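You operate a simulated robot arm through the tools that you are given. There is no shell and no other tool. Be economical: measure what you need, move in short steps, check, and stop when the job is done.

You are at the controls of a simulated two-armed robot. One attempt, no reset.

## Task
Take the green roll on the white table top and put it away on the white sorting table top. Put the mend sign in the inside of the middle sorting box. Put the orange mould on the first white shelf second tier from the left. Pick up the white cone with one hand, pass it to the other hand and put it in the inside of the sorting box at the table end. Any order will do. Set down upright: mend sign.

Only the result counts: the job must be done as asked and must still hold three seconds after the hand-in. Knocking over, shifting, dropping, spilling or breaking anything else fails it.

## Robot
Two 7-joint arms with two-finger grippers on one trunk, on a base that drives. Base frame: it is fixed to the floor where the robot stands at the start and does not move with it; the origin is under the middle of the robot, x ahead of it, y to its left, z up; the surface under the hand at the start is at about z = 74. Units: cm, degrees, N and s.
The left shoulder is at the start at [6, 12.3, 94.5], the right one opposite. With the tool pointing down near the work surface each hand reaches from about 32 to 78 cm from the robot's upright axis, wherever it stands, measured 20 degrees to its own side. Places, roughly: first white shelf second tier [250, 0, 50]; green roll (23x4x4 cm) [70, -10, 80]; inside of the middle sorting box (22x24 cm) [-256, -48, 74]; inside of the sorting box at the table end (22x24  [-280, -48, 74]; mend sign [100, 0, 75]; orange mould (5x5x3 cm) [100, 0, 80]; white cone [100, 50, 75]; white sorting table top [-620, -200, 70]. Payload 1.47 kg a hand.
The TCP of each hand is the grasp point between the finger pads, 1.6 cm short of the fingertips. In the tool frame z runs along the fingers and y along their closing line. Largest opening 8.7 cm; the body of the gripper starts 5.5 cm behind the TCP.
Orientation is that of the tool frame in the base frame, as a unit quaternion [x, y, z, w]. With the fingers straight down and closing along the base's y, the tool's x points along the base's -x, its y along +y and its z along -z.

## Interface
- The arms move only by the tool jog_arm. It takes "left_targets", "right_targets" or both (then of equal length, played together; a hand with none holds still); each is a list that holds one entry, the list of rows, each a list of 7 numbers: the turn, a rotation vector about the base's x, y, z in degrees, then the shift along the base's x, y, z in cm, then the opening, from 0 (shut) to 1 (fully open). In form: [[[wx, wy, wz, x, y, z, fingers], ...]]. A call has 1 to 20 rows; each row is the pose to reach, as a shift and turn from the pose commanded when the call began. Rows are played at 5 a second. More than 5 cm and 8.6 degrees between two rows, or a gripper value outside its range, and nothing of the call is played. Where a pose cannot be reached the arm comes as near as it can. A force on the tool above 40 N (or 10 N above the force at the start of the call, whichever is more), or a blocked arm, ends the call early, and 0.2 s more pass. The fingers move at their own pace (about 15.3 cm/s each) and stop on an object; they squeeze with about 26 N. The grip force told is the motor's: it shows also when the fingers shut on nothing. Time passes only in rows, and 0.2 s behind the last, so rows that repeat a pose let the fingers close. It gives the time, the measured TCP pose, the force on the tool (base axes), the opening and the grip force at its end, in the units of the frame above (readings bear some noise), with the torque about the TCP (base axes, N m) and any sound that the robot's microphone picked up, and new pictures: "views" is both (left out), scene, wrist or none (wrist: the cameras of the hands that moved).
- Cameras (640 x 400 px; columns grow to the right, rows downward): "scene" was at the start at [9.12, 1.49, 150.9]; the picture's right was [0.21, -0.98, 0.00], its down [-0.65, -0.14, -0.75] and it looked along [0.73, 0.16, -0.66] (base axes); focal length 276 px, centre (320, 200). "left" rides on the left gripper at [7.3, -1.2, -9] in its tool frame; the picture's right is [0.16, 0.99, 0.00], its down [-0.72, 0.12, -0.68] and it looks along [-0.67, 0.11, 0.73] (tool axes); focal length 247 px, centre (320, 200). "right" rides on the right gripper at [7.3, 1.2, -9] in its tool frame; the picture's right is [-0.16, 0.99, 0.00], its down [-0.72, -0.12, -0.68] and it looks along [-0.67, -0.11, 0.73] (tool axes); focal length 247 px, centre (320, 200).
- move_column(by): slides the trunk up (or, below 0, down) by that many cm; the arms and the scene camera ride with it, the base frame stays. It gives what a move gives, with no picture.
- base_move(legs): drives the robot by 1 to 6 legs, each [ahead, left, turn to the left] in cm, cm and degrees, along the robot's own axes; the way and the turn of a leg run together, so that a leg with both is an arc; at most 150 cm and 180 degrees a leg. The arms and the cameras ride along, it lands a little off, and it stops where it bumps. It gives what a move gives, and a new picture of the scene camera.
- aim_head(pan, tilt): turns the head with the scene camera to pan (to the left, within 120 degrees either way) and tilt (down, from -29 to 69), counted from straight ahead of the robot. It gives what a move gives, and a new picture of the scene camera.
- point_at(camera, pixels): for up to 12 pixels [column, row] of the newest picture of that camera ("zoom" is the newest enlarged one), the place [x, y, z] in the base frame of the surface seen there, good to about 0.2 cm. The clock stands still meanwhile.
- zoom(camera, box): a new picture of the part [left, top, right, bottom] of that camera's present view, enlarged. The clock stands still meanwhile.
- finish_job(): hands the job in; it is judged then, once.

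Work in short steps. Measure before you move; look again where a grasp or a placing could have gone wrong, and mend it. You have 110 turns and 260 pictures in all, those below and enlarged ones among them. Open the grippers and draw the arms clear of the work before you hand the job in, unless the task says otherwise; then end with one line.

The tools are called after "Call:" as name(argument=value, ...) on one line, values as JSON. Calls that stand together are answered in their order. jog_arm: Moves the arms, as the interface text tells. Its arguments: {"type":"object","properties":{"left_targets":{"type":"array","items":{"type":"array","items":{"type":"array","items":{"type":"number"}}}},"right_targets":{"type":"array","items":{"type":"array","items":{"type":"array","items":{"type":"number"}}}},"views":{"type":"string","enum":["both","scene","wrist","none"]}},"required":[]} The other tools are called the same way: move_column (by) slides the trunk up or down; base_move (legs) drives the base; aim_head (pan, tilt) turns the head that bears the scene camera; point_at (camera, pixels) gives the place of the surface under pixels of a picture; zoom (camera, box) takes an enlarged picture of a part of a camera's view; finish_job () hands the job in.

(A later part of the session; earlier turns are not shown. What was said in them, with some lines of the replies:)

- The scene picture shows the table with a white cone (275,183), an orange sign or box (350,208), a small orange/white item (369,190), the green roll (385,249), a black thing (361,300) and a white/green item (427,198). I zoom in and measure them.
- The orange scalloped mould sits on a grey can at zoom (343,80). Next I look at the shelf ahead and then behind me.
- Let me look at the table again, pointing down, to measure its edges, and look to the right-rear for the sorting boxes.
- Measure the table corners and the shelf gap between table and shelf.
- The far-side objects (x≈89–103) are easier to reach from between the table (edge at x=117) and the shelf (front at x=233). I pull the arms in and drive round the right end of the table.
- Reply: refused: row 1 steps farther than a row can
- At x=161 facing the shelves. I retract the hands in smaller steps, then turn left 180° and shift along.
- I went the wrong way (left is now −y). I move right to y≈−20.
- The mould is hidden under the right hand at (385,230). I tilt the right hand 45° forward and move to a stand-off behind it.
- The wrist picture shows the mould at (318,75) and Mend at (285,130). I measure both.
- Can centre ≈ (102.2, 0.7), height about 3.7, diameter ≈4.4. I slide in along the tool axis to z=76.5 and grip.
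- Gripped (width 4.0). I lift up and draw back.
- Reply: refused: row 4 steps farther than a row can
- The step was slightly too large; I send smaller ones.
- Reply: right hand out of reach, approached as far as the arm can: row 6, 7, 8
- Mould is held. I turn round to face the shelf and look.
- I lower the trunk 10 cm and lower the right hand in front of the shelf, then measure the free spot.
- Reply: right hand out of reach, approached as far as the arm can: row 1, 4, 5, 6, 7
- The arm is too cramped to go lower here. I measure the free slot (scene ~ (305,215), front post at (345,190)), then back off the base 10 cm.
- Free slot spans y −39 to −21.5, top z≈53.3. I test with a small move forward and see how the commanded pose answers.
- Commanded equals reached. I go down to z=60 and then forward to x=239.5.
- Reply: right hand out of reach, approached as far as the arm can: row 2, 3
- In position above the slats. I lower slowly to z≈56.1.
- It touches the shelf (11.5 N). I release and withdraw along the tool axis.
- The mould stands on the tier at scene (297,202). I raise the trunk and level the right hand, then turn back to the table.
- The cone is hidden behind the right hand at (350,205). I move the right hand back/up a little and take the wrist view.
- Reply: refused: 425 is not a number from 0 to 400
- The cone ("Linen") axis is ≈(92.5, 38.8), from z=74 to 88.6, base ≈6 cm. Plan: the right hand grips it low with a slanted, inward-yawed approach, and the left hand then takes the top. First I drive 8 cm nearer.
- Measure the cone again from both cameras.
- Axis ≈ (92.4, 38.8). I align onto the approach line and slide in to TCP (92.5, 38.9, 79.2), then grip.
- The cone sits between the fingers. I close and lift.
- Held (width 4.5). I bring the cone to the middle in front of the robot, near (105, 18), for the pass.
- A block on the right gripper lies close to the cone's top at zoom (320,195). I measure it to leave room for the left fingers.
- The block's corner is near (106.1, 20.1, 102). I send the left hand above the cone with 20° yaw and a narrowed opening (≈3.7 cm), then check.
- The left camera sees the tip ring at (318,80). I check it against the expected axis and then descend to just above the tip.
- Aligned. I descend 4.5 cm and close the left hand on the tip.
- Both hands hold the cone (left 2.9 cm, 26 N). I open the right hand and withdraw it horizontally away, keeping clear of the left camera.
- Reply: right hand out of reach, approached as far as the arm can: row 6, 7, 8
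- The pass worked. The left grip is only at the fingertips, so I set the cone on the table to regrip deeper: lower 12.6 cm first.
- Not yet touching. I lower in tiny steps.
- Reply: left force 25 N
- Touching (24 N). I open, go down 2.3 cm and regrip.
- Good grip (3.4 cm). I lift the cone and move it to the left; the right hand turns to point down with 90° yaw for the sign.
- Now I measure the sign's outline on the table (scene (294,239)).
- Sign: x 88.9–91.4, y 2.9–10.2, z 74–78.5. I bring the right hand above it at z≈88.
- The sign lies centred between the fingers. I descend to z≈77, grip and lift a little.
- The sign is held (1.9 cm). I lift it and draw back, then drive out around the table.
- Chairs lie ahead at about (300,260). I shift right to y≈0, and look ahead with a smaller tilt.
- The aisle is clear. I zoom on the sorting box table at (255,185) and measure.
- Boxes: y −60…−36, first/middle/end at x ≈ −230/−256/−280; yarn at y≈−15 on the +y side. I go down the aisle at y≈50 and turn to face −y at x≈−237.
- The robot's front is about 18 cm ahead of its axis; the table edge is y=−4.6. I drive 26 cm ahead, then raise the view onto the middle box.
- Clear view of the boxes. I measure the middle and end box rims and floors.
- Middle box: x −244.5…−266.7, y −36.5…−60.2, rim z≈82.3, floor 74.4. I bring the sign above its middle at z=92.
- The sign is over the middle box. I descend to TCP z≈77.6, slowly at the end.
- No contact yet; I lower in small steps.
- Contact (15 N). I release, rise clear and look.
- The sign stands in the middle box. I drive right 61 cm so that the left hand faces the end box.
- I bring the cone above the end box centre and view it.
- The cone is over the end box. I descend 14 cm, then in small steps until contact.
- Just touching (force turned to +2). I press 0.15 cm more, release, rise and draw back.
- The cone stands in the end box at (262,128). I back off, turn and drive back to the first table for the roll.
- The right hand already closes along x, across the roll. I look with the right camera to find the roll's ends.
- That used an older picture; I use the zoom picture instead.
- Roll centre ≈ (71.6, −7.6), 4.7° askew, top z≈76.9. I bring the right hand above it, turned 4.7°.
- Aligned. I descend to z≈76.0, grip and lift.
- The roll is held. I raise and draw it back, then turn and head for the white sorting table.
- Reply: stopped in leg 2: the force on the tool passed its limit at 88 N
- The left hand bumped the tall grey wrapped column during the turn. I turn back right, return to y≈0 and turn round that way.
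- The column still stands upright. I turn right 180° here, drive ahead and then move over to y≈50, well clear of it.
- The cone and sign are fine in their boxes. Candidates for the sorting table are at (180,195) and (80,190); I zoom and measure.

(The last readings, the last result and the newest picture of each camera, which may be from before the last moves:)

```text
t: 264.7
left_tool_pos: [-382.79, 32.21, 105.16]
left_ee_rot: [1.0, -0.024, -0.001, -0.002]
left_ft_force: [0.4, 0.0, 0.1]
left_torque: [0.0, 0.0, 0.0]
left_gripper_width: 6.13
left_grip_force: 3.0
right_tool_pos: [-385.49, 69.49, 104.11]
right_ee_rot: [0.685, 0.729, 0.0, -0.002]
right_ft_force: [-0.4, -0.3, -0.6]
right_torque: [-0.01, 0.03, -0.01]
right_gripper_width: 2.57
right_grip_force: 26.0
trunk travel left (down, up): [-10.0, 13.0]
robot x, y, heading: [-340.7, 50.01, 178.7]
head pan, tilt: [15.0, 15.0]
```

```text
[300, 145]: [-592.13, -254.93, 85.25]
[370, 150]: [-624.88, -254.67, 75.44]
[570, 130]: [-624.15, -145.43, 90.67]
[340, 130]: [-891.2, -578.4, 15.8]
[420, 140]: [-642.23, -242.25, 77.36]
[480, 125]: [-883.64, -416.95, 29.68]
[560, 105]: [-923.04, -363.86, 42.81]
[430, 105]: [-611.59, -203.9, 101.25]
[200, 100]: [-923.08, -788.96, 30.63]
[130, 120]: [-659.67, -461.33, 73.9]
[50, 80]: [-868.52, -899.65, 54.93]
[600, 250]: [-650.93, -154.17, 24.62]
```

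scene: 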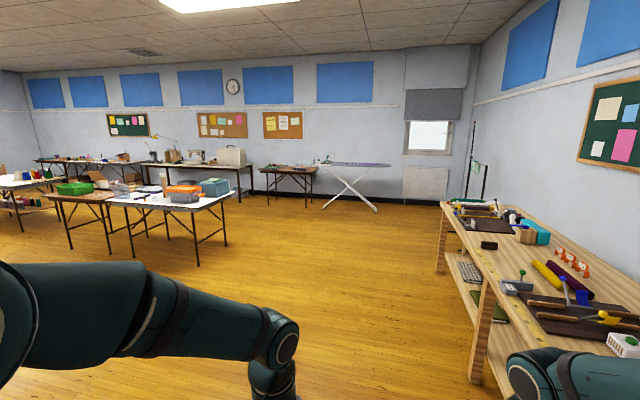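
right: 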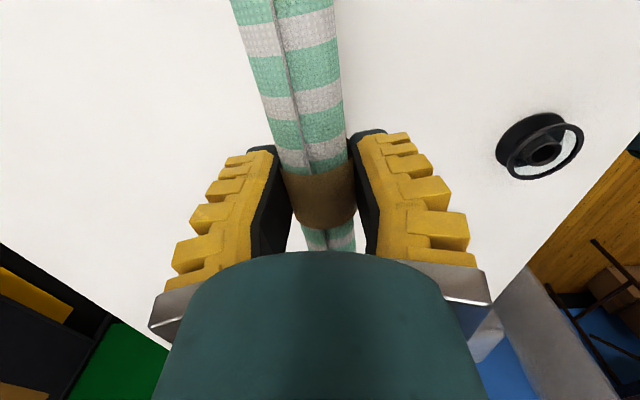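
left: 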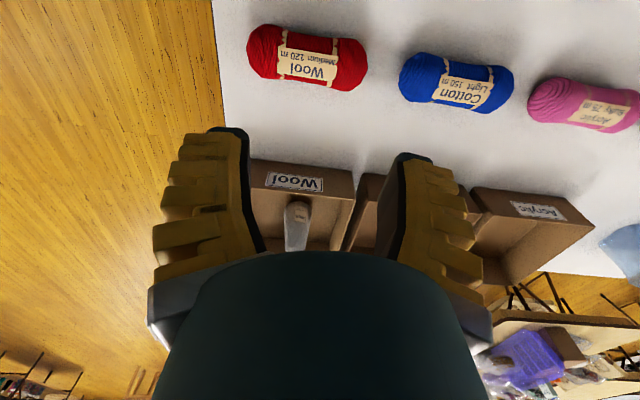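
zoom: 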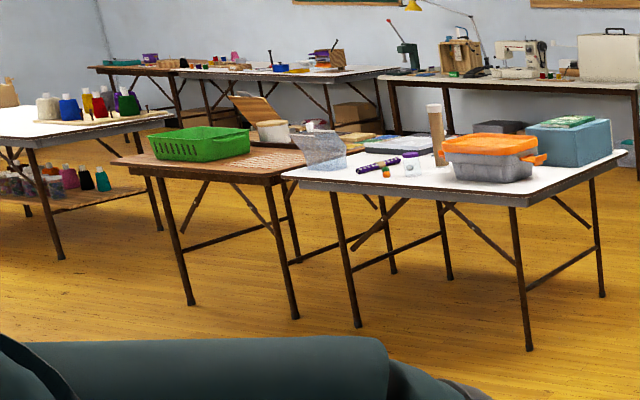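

The white-topped table with the orange box (x≈−560…−650, y≈−130…−260) is the target. I drive diagonally nearer and look.

Call:
base_move(legs=[[100, 100, 1.3]])

Call:
aim_head(pan=35, tilt=20)

Call:
point_at(camera="scene", pixels=[[320, 200], [320, 230], [320, 260], [320, 300], [250, 230], [390, 230], [200, 260], [450, 260]])

```text
t: 273.8
left_tool_pos: [-484.19, -67.6, 105.24]
left_ee_rot: [1.0, -0.011, -0.002, -0.002]
left_ft_force: [0.6, 0.4, -0.9]
left_torque: [0.01, -0.02, 0.01]
left_gripper_width: 6.13
left_grip_force: 3.2
right_tool_pos: [-487.64, -30.39, 104.15]
right_ee_rot: [0.676, 0.737, -0.001, -0.002]
right_ft_force: [-0.1, 0.3, -0.6]
right_torque: [0.0, 0.03, -0.01]
right_gripper_width: 2.56
right_grip_force: 25.8
trunk travel left (down, up): [-10.0, 13.0]
robot x, y, heading: [-442.32, -48.61, -180.0]
head pan, tilt: [15.0, 15.0]
```

scene: 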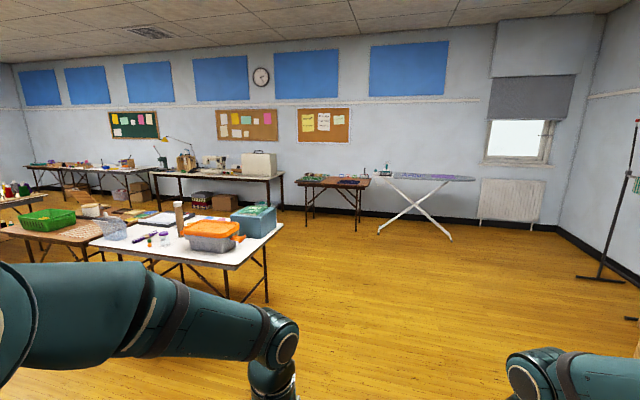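

```text
t: 274.6
left_tool_pos: [-484.12, -67.51, 105.08]
left_ee_rot: [1.0, -0.011, -0.002, -0.002]
left_ft_force: [0.8, -0.1, 0.9]
left_torque: [0.01, -0.01, -0.01]
left_gripper_width: 6.14
left_grip_force: 3.4
right_tool_pos: [-487.69, -30.41, 104.1]
right_ee_rot: [0.676, 0.737, 0.0, -0.002]
right_ft_force: [0.1, -0.2, -0.1]
right_torque: [0.02, -0.04, -0.01]
right_gripper_width: 2.58
right_grip_force: 26.0
trunk travel left (down, up): [-10.0, 13.0]
robot x, y, heading: [-442.45, -48.82, -179.8]
head pan, tilt: [35.0, 20.0]
```

scene: 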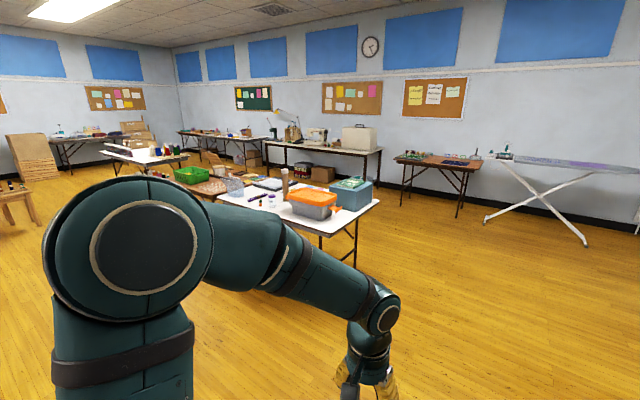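

```text
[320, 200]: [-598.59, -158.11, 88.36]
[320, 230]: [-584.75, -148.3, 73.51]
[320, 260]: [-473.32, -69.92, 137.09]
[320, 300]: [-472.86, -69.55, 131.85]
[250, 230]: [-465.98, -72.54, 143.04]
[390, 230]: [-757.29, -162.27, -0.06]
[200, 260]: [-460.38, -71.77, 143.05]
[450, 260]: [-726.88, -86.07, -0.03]
```

The table edge is near (−583, −148, 73.5). I slide left to y≈−175 and look down at it.

Call:
base_move(legs=[[0, 125, 0]])

Call:
aim_head(pan=0, tilt=35)

Call:
point_at(camera="scene", pixels=[[320, 150], [320, 200], [320, 230], [320, 260], [250, 200], [390, 200], [200, 180], [450, 180]])

```text
t: 285.9
left_tool_pos: [-482.59, -194.2, 105.09]
left_ee_rot: [1.0, -0.006, -0.002, -0.002]
left_ft_force: [0.6, -0.5, -0.3]
left_torque: [0.04, 0.0, 0.03]
left_gripper_width: 6.14
left_grip_force: 3.2
right_tool_pos: [-486.56, -157.03, 104.16]
right_ee_rot: [0.673, 0.74, 0.0, -0.002]
right_ft_force: [-0.2, 0.4, -1.1]
right_torque: [-0.01, 0.01, 0.03]
right_gripper_width: 2.59
right_grip_force: 25.6
trunk travel left (down, up): [-10.0, 13.0]
robot x, y, heading: [-440.92, -174.79, -179.0]
head pan, tilt: [35.0, 20.0]
```

scene: 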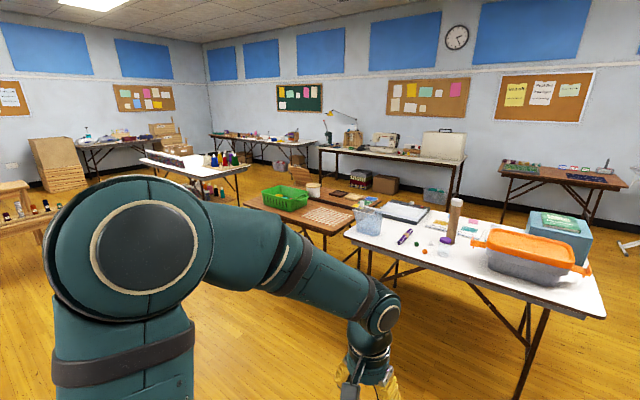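

```text
t: 286.9
left_tool_pos: [-482.66, -194.19, 105.18]
left_ee_rot: [1.0, -0.005, -0.002, -0.001]
left_ft_force: [-0.5, 0.3, -0.2]
left_torque: [0.02, 0.04, 0.01]
left_gripper_width: 6.1
left_grip_force: 3.3
right_tool_pos: [-486.57, -157.01, 104.13]
right_ee_rot: [0.671, 0.741, 0.0, -0.002]
right_ft_force: [-0.7, 0.5, -0.4]
right_torque: [0.03, 0.02, 0.03]
right_gripper_width: 2.56
right_grip_force: 26.0
trunk travel left (down, up): [-10.0, 13.0]
robot x, y, heading: [-441.11, -174.95, -179.2]
head pan, tilt: [0.0, 35.0]
```

scene: 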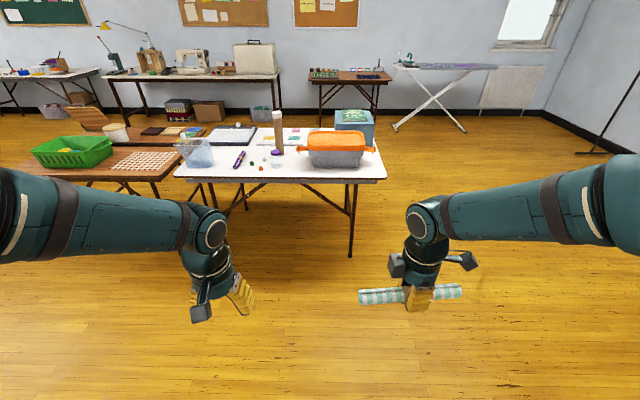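

```text
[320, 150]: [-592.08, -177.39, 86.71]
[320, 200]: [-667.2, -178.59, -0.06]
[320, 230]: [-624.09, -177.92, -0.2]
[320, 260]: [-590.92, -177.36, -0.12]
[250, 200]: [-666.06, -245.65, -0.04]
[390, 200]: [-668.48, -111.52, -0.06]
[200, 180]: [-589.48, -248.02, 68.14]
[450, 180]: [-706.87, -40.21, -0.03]
```

The white table is ahead; the front strip around (260,175) looks free. I drive 75 cm nearer and look down.

Call:
base_move(legs=[[75, 20, -0.8]])

Call:
aim_head(pan=0, tilt=45)

Call:
zoom(camera="scene", box=[160, 60, 440, 240])

```text
t: 291.1
left_tool_pos: [-558.27, -213.95, 105.19]
left_ee_rot: [1.0, -0.012, -0.002, -0.001]
left_ft_force: [0.2, -0.6, 0.7]
left_torque: [0.01, -0.01, 0.02]
left_gripper_width: 6.14
left_grip_force: 3.2
right_tool_pos: [-561.61, -176.62, 104.08]
right_ee_rot: [0.678, 0.735, -0.001, -0.001]
right_ft_force: [0.5, -1.1, -0.1]
right_torque: [0.01, 0.0, 0.0]
right_gripper_width: 2.58
right_grip_force: 25.7
trunk travel left (down, up): [-10.0, 13.0]
robot x, y, heading: [-516.33, -195.44, -179.9]
head pan, tilt: [0.0, 35.0]
```

scene: 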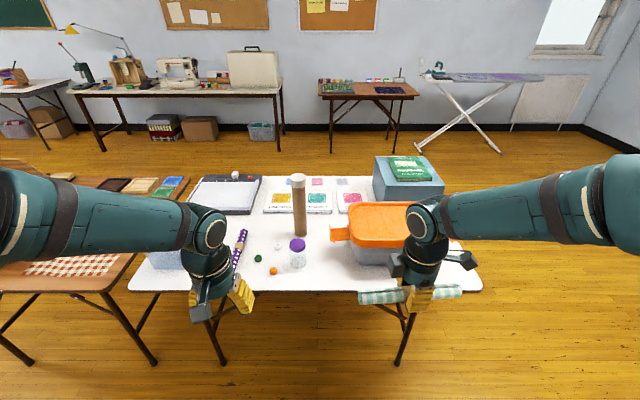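

```text
t: 291.8
left_tool_pos: [-558.22, -213.87, 105.14]
left_ee_rot: [1.0, -0.013, -0.001, -0.001]
left_ft_force: [0.2, -0.2, 0.0]
left_torque: [-0.02, -0.01, -0.01]
left_gripper_width: 6.11
left_grip_force: 3.2
right_tool_pos: [-561.55, -176.64, 104.08]
right_ee_rot: [0.678, 0.735, -0.001, -0.002]
right_ft_force: [-0.5, -0.3, 0.5]
right_torque: [0.0, -0.02, 0.0]
right_gripper_width: 2.57
right_grip_force: 25.9
trunk travel left (down, up): [-10.0, 13.0]
robot x, y, heading: [-516.64, -195.74, -179.9]
head pan, tilt: [0.0, 45.0]
```

scene: 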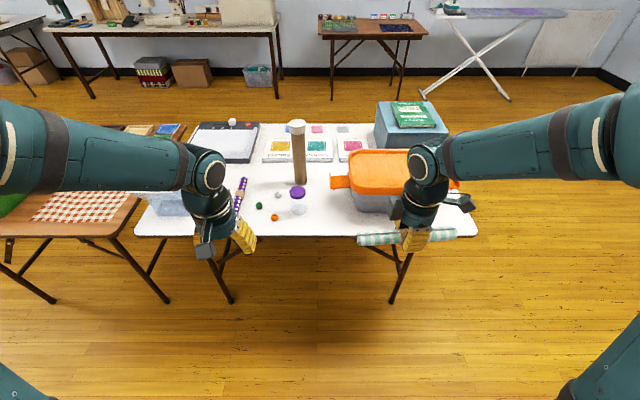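

```text
2.22 times, centred on (300, 150) of scene
```

zoom: 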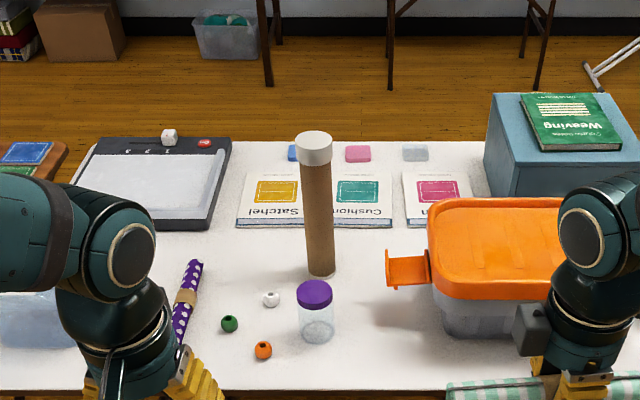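

The free patch is between the jar (298,205) and the orange bin (355,195). I measure its bounds.

Call:
point_at(camera="zoom", pixels=[[318, 345], [337, 330], [263, 362], [380, 385], [380, 340], [440, 330], [390, 270], [320, 275], [380, 235], [300, 388], [245, 370], [405, 250]])

Call:
point_at(camera="scene", pixels=[[330, 235], [270, 233], [320, 200], [345, 215], [150, 232], [470, 230]])

```text
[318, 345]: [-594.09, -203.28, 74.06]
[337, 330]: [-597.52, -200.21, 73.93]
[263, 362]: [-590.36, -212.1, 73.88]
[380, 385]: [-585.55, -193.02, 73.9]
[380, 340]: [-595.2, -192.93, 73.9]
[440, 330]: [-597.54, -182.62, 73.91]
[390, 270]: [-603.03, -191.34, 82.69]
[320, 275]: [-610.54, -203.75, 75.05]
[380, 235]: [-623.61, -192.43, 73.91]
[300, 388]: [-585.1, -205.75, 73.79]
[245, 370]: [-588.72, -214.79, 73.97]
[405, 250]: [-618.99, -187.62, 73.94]
```

```text
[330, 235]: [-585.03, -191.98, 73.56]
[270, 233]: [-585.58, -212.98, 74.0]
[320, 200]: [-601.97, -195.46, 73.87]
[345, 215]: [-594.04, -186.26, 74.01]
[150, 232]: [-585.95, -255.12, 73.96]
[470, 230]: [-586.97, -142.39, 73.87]
```

Free strip: in front of jar (front x=−594) and bin (front x≈−597), edge at x≈−585. I place the roll parallel to the edge, centred (−590, −190). First I drive 11 cm nearer.

Call:
base_move(legs=[[11, 0, 0]])

```text
t: 293.0
left_tool_pos: [-569.16, -213.94, 105.1]
left_ee_rot: [1.0, -0.014, -0.001, -0.002]
left_ft_force: [-1.0, 0.1, -0.5]
left_torque: [0.03, -0.01, 0.04]
left_gripper_width: 6.14
left_grip_force: 3.3
right_tool_pos: [-572.5, -176.75, 104.05]
right_ee_rot: [0.678, 0.735, 0.0, -0.002]
right_ft_force: [-1.0, 0.6, 0.6]
right_torque: [-0.03, -0.06, 0.01]
right_gripper_width: 2.59
right_grip_force: 26.5
trunk travel left (down, up): [-10.0, 13.0]
robot x, y, heading: [-527.13, -195.43, 180.3]
head pan, tilt: [0.0, 45.0]
```

scene: 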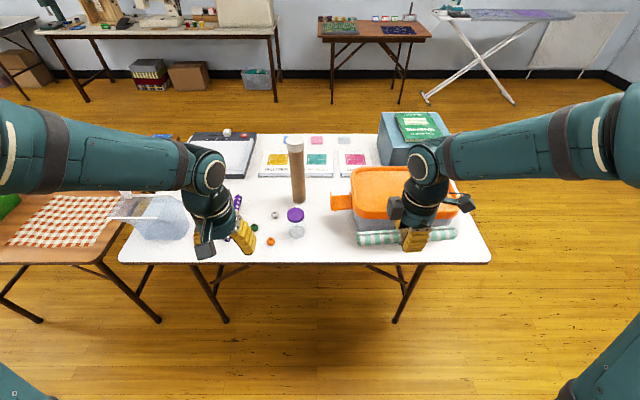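

I move the hand forward first, then sideways over the spot and down to z≈88, turning −4.6°.

Call:
jog_arm(right_targets=[[[0, 0, -1, -4, 0, 0, 0], [0, 0, -2, -8, 0, 0, 0], [0, 0, -3, -12, 0, 0, 0], [0, 0, -4, -15, -2, 0, 0], [0, 0, -4.6, -17.5, -5, -1, 0], [0, 0, -4.6, -17.5, -9, -3, 0], [0, 0, -4.6, -17.5, -12.5, -6, 0], [0, 0, -4.6, -17.5, -14.3, -10, 0], [0, 0, -4.6, -17.5, -14.3, -14, 0], [0, 0, -4.6, -17.5, -14.3, -16, 0], [0, 0, -4.6, -17.5, -14.3, -16, 0]]])

```text
t: 295.4
left_tool_pos: [-569.0, -213.99, 105.15]
left_ee_rot: [1.0, -0.015, -0.002, -0.001]
left_ft_force: [0.9, -0.1, 0.2]
left_torque: [0.0, 0.02, -0.01]
left_gripper_width: 6.15
left_grip_force: 3.4
right_tool_pos: [-589.9, -191.03, 88.1]
right_ee_rot: [0.706, 0.708, 0.0, -0.002]
right_ft_force: [0.3, -0.5, -0.6]
right_torque: [0.0, -0.02, -0.03]
right_gripper_width: 2.56
right_grip_force: 26.1
trunk travel left (down, up): [-10.0, 13.0]
robot x, y, heading: [-527.11, -195.71, 180.3]
head pan, tilt: [0.0, 45.0]
```

scene: 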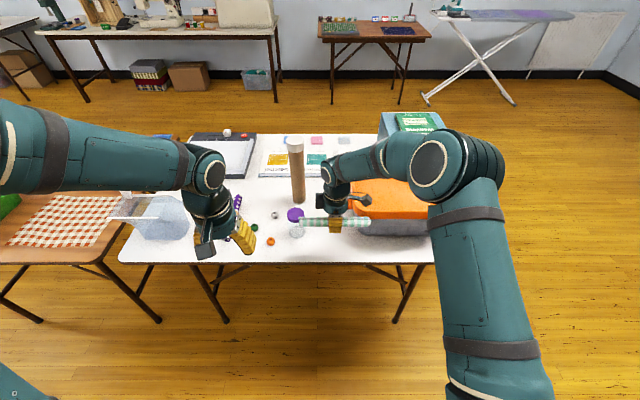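
right: 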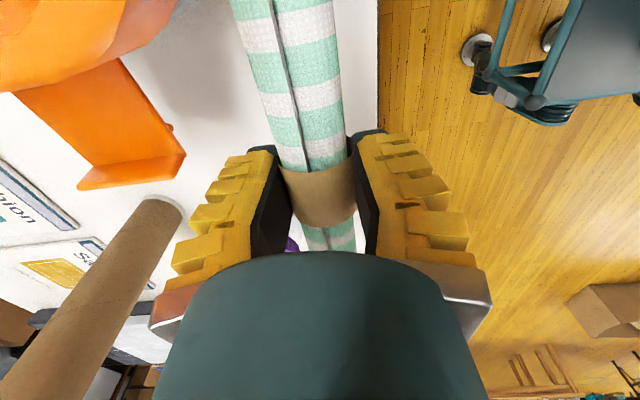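

I check the lid's front edge and the roll's ends against the table edge before lowering.

Call:
zoom(camera="scene", box=[270, 160, 450, 272])

Call:
point_at(camera="zoom", pixels=[[110, 215], [345, 225], [320, 205], [400, 205], [450, 210], [90, 185], [95, 265], [400, 260], [335, 330], [120, 370], [345, 150], [520, 210]])

```text
3.56 times, centred on (360, 216) of scene
```

zoom: 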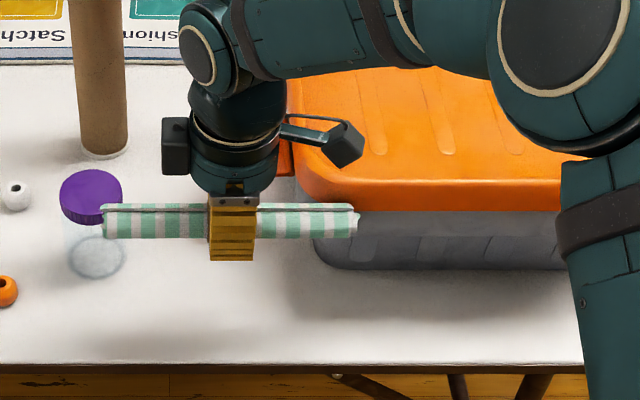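

```text
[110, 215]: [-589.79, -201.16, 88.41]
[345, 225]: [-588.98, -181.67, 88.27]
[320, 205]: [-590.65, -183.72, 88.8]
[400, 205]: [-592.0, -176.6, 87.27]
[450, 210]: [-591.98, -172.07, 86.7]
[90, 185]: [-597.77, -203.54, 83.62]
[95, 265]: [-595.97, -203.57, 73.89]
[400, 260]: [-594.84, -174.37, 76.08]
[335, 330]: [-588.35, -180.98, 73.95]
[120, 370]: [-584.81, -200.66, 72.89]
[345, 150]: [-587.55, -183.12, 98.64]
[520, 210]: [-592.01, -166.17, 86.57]
```

The lid's front is x=−592 and the camera would pass close, so I shift 0.9 cm toward the robot and 2 cm left while lowering to z≈77.

Call:
jog_arm(right_targets=[[[0, 0, 0, 0.9, -2, 0, 0], [0, 0, 0, 0.9, -2, -4, 0], [0, 0, 0, 0.9, -2, -8, 0], [0, 0, 0, 0.9, -2, -10.8, 0], [0, 0, 0, 0.9, -2, -10.8, 0]]])

```text
t: 296.6
left_tool_pos: [-569.06, -213.85, 105.17]
left_ee_rot: [1.0, -0.014, -0.002, -0.001]
left_ft_force: [0.0, 0.0, 0.1]
left_torque: [0.01, -0.02, 0.02]
left_gripper_width: 6.15
left_grip_force: 3.8
right_tool_pos: [-589.0, -193.06, 77.16]
right_ee_rot: [0.706, 0.708, -0.001, -0.001]
right_ft_force: [0.7, 0.3, -1.1]
right_torque: [-0.01, -0.02, -0.01]
right_gripper_width: 2.58
right_grip_force: 25.8
trunk travel left (down, up): [-10.0, 13.0]
robot x, y, heading: [-527.39, -195.66, 180.0]
head pan, tilt: [0.0, 45.0]
```

scene: 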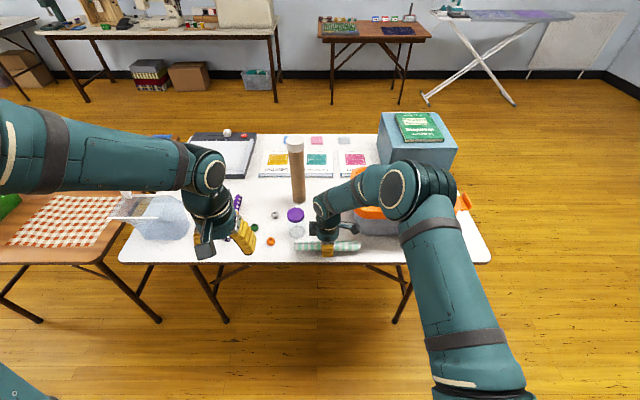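
right: 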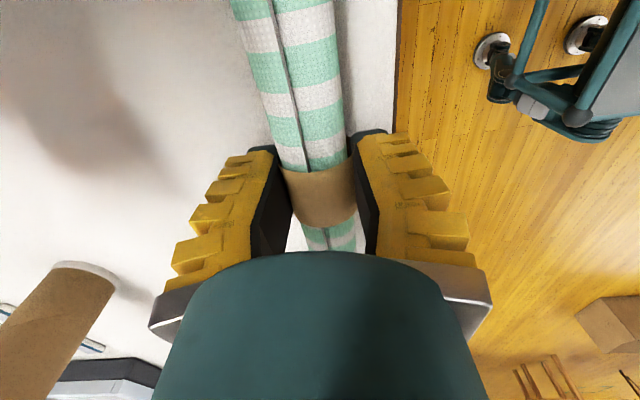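

Clear all round. I lower in small steps to contact, moving 0.5 cm inward.

Call:
jog_arm(right_targets=[[[0, 0, 0, -0.5, 0, -0.5, 0], [0, 0, 0, -0.5, 0, -0.8, 0], [0, 0, 0, -0.5, 0, -1.0, 0], [0, 0, 0, -0.5, 0, -1.1, 0]]], views="none")

```text
t: 297.6
left_tool_pos: [-569.06, -213.82, 105.19]
left_ee_rot: [1.0, -0.014, -0.002, -0.002]
left_ft_force: [-0.2, -0.1, -0.5]
left_torque: [0.02, 0.02, 0.01]
left_gripper_width: 6.13
left_grip_force: 3.5
right_tool_pos: [-589.35, -193.04, 76.15]
right_ee_rot: [0.707, 0.707, -0.001, -0.003]
right_ft_force: [0.1, 0.0, 0.3]
right_torque: [0.03, 0.01, -0.03]
right_gripper_width: 2.58
right_grip_force: 26.0
trunk travel left (down, up): [-10.0, 13.0]
robot x, y, heading: [-527.21, -194.73, 179.7]
head pan, tilt: [0.0, 45.0]
```

Almost no force yet; I go a bit further.

Call:
jog_arm(right_targets=[[[0, 0, 0, 0, 0, -0.15, 0], [0, 0, 0, 0, 0, -0.3, 0], [0, 0, 0, 0, 0, -0.3, 0]]], views="none")

```text
t: 298.4
left_tool_pos: [-569.1, -213.98, 105.26]
left_ee_rot: [1.0, -0.014, -0.001, -0.002]
left_ft_force: [-0.1, -0.3, 0.4]
left_torque: [-0.01, 0.02, 0.02]
left_gripper_width: 6.14
left_grip_force: 4.1
right_tool_pos: [-589.54, -192.96, 76.02]
right_ee_rot: [0.706, 0.708, -0.002, -0.003]
right_ft_force: [1.3, 1.3, 12.0]
right_torque: [0.05, -0.05, -0.05]
right_gripper_width: 2.84
right_grip_force: 25.7
trunk travel left (down, up): [-10.0, 13.0]
robot x, y, heading: [-527.38, -195.04, 180.0]
head pan, tilt: [0.0, 45.0]
```

Contact (12 N). I open, rise straight up and draw back.

Call:
jog_arm(right_targets=[[[0, 0, 0, 0, 0, 0.2, 0.4], [0, 0, 0, 0, 0, 0.2, 0.5], [0, 0, 0, 0, 0, 0.2, 0.5], [0, 0, 0, 0, 0, 3, 0.5], [0, 0, 0, 0, 0, 7, 0.5], [0, 0, 0, 0, 0, 11, 0.5], [0, 0, 0, 0, 0, 15, 0.5], [0, 0, 0, 0, 0, 19, 0.5], [0, 0, 0, 0, 0, 23, 0.5], [0, 0, 0, 4, 2, 25, 0.5], [0, 0, 0, 8, 4, 26, 0.5], [0, 0, 0, 12, 7, 27, 0.5], [0, 0, 0, 15, 10, 28, 0.5], [0, 0, 0, 17, 13, 28, 0.5]]])

Call:
base_move(legs=[[-30, 0, 0]])

```text
refused: row 12 steps farther than a row can; nothing moved
```

```text
t: 300.4
left_tool_pos: [-539.22, -213.94, 105.18]
left_ee_rot: [1.0, -0.013, -0.002, -0.002]
left_ft_force: [1.1, -0.2, 0.6]
left_torque: [-0.03, 0.03, 0.0]
left_gripper_width: 6.13
left_grip_force: 4.2
right_tool_pos: [-559.64, -192.94, 76.09]
right_ee_rot: [0.706, 0.708, 0.0, -0.001]
right_ft_force: [0.0, 1.3, -0.3]
right_torque: [-0.01, 0.02, 0.04]
right_gripper_width: 2.58
right_grip_force: 25.7
trunk travel left (down, up): [-10.0, 13.0]
robot x, y, heading: [-497.12, -195.47, -180.1]
head pan, tilt: [0.0, 45.0]
```

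scene: 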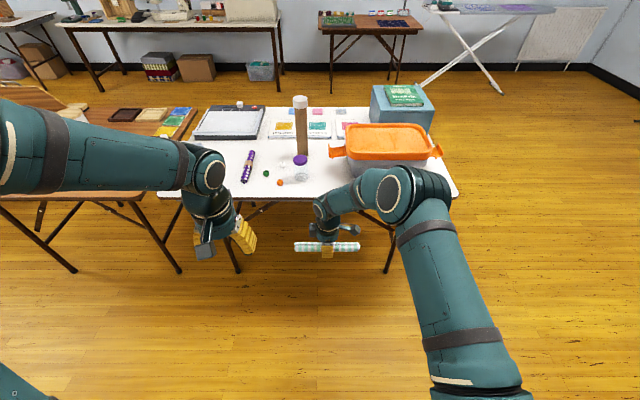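

The jog was refused and the base moved with the roll still gripped (2.58 cm), so nothing is lost. I raise the hand 12 cm, drive back 30 cm ahead and check.

Call:
jog_arm(right_targets=[[[0, 0, 0, 0, 0, 4, 0], [0, 0, 0, 0, 0, 8, 0], [0, 0, 0, 0, 0, 12, 0], [0, 0, 0, 0, 0, 16, 0], [0, 0, 0, 0, 0, 16, 0]]], views="wrist")

Call:
base_move(legs=[[29.5, 0, 0.1]])

```text
t: 301.6
left_tool_pos: [-539.17, -213.9, 105.08]
left_ee_rot: [1.0, -0.013, -0.002, -0.002]
left_ft_force: [-0.4, -0.5, -0.3]
left_torque: [-0.01, -0.02, 0.03]
left_gripper_width: 6.16
left_grip_force: 3.0
right_tool_pos: [-559.75, -192.9, 91.82]
right_ee_rot: [0.706, 0.708, -0.001, -0.001]
right_ft_force: [0.1, -0.3, -0.9]
right_torque: [-0.01, -0.05, 0.01]
right_gripper_width: 2.56
right_grip_force: 26.1
trunk travel left (down, up): [-10.0, 13.0]
robot x, y, heading: [-497.6, -195.49, -180.0]
head pan, tilt: [0.0, 45.0]
```

right: 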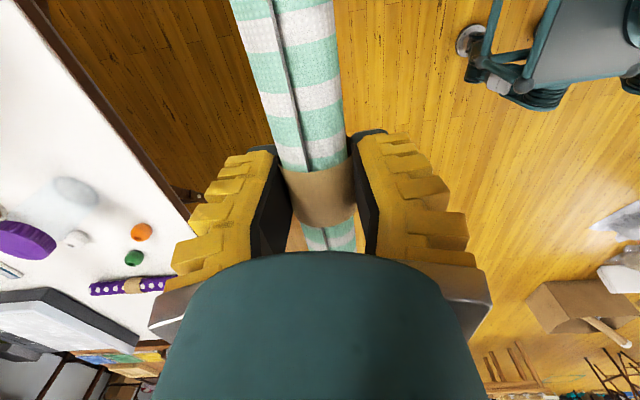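

```text
t: 303.7
left_tool_pos: [-568.48, -214.12, 105.17]
left_ee_rot: [1.0, -0.011, -0.001, -0.002]
left_ft_force: [-0.2, 0.3, 1.1]
left_torque: [-0.01, -0.01, -0.01]
left_gripper_width: 6.14
left_grip_force: 3.8
right_tool_pos: [-588.95, -193.28, 91.85]
right_ee_rot: [0.705, 0.709, 0.0, -0.002]
right_ft_force: [0.0, 0.4, -1.2]
right_torque: [0.0, -0.01, 0.0]
right_gripper_width: 2.59
right_grip_force: 25.9
trunk travel left (down, up): [-10.0, 13.0]
robot x, y, heading: [-526.67, -195.03, -179.7]
head pan, tilt: [0.0, 45.0]
```

scene: 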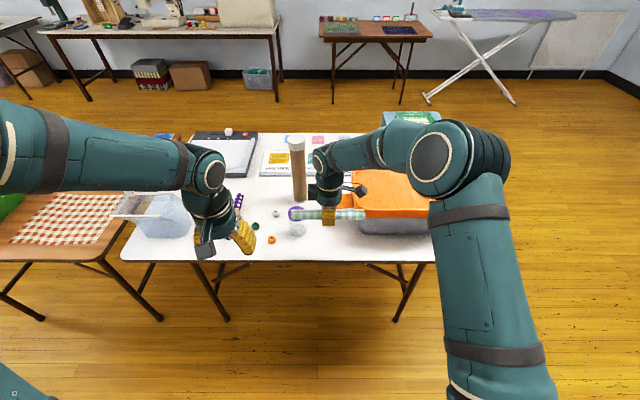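

Back at (−589.0, −193.3, 91.9). I lower 15.9 cm with a 0.5 cm inward shift, finishing slowly.

Call:
jog_arm(right_targets=[[[0, 0, 0, -0.5, 0.3, -4, 0], [0, 0, 0, -0.5, 0.3, -8, 0], [0, 0, 0, -0.5, 0.3, -12, 0], [0, 0, 0, -0.5, 0.3, -14.8, 0], [0, 0, 0, -0.5, 0.3, -15.5, 0], [0, 0, 0, -0.5, 0.3, -15.8, 0], [0, 0, 0, -0.5, 0.3, -16.0, 0]]])

```text
t: 305.3
left_tool_pos: [-568.32, -214.04, 105.15]
left_ee_rot: [1.0, -0.011, -0.002, -0.002]
left_ft_force: [0.2, 0.0, 0.9]
left_torque: [0.02, -0.01, -0.04]
left_gripper_width: 6.14
left_grip_force: 3.3
right_tool_pos: [-589.39, -193.01, 76.01]
right_ee_rot: [0.705, 0.709, -0.001, -0.002]
right_ft_force: [2.0, 1.0, 11.6]
right_torque: [0.02, 0.0, 0.0]
right_gripper_width: 2.79
right_grip_force: 25.8
trunk travel left (down, up): [-10.0, 13.0]
robot x, y, heading: [-526.64, -195.74, -179.6]
head pan, tilt: [0.0, 45.0]
```

scene: 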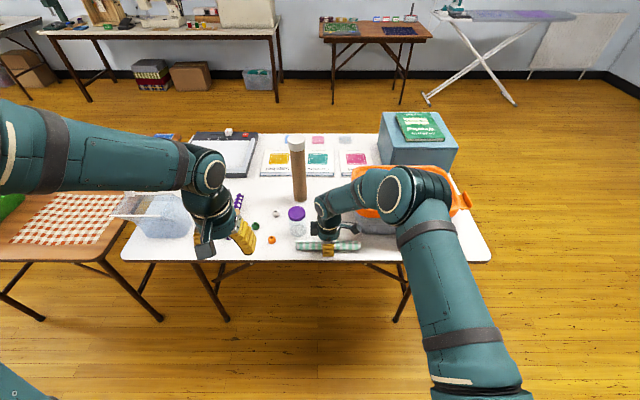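
right: 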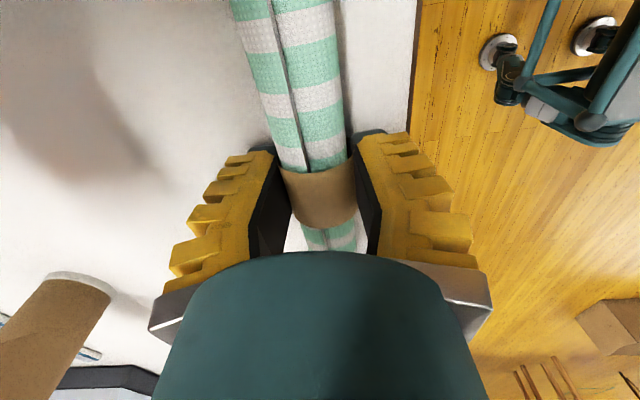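

Contact again (11.6 N). I open and rise straight up.

Call:
jog_arm(right_targets=[[[0, 0, 0, 0, 0, 0.2, 0.4], [0, 0, 0, 0, 0, 0.2, 0.5], [0, 0, 0, 0, 0, 0.2, 0.5], [0, 0, 0, 0, 0, 3, 0.5], [0, 0, 0, 0, 0, 7, 0.5], [0, 0, 0, 0, 0, 11, 0.5], [0, 0, 0, 0, 0, 15, 0.5], [0, 0, 0, 0, 0, 19, 0.5], [0, 0, 0, 0, 0, 23, 0.5], [0, 0, 0, 3, 0, 25, 0.5], [0, 0, 0, 6, 0, 26, 0.5]]])

```text
t: 307.7
left_tool_pos: [-568.26, -214.17, 105.09]
left_ee_rot: [1.0, -0.011, -0.002, -0.003]
left_ft_force: [0.3, 0.3, 0.0]
left_torque: [0.03, 0.03, -0.02]
left_gripper_width: 6.14
left_grip_force: 3.9
right_tool_pos: [-583.36, -193.04, 102.06]
right_ee_rot: [0.705, 0.709, -0.001, -0.003]
right_ft_force: [-0.3, -0.2, 0.1]
right_torque: [-0.02, -0.01, -0.02]
right_gripper_width: 4.87
right_grip_force: 3.7
trunk travel left (down, up): [-10.0, 13.0]
robot x, y, heading: [-526.34, -195.14, -180.0]
head pan, tilt: [0.0, 45.0]
```

scene: 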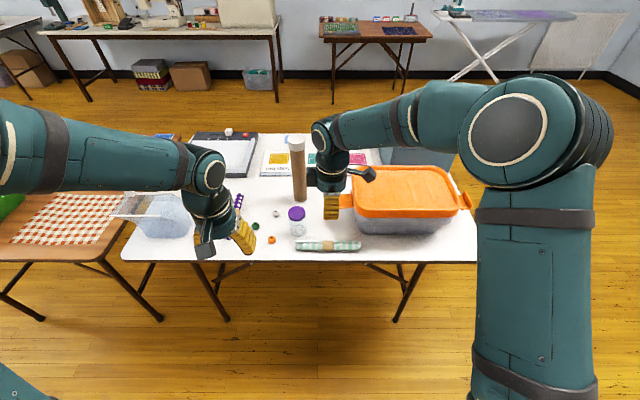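
right: 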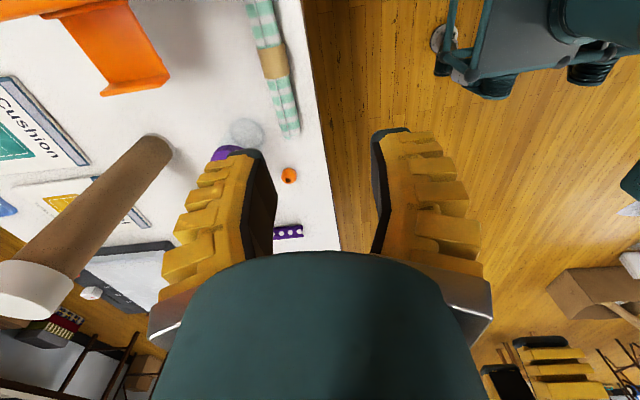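

The roll lies on the white table at (328,245). I open both grippers, back the robot away and check once more.

Call:
jog_arm(left_targets=[[[0, 0, 0, 0, 0, 0, 1], [0, 0, 0, 0, 0, 0, 1]]], right_targets=[[[0, 0, 0, 2, 0, 1, 1], [0, 0, 0, 4, 0, 2, 1]]], views="none")

Call:
base_move(legs=[[-35, 0, 0]])

Call:
zoom(camera="scene", box=[200, 90, 460, 250])

```text
t: 308.3
left_tool_pos: [-568.29, -214.14, 105.18]
left_ee_rot: [1.0, -0.012, -0.002, -0.001]
left_ft_force: [-0.1, 0.0, -0.1]
left_torque: [-0.04, -0.01, 0.0]
left_gripper_width: 8.69
left_grip_force: 0.1
right_tool_pos: [-579.3, -193.03, 103.78]
right_ee_rot: [0.705, 0.709, -0.001, -0.002]
right_ft_force: [-0.5, -0.4, -0.5]
right_torque: [-0.01, 0.02, -0.02]
right_gripper_width: 8.71
right_grip_force: 0.1
trunk travel left (down, up): [-10.0, 13.0]
robot x, y, heading: [-526.48, -195.31, -180.0]
head pan, tilt: [0.0, 45.0]
```

```text
t: 310.5
left_tool_pos: [-533.13, -213.85, 105.26]
left_ee_rot: [1.0, -0.011, -0.002, -0.001]
left_ft_force: [0.7, 0.2, 0.5]
left_torque: [0.0, -0.03, 0.02]
left_gripper_width: 8.69
left_grip_force: 0.0
right_tool_pos: [-544.03, -192.8, 103.89]
right_ee_rot: [0.705, 0.709, -0.001, -0.002]
right_ft_force: [-0.1, 1.0, 0.5]
right_torque: [0.01, 0.03, -0.01]
right_gripper_width: 8.69
right_grip_force: 0.1
trunk travel left (down, up): [-10.0, 13.0]
robot x, y, heading: [-491.77, -195.07, -179.8]
head pan, tilt: [0.0, 45.0]
```

scene: 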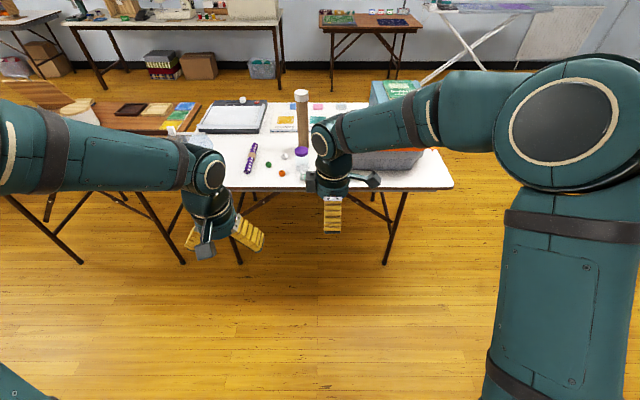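

```text
2.46 times, centred on (330, 170) of scene
```

zoom: 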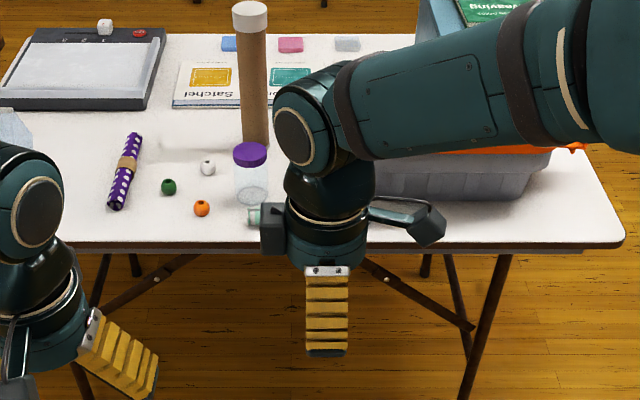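

The roll stays on the table top with nothing else disturbed there, and both hands are open and clear, so I hand in.

Call:
finish_job()

```text
The job is handed in.
```

All four items are placed: the mould on the shelf's second tier, the sign upright in the middle box, the cone passed from right hand to left and set in the end box, and the roll on the white sorting table. While turning, the left hand bumped the tall grey wrapped column hard (88 N); it was still upright afterwards, but I didn't check whether it had shifted.
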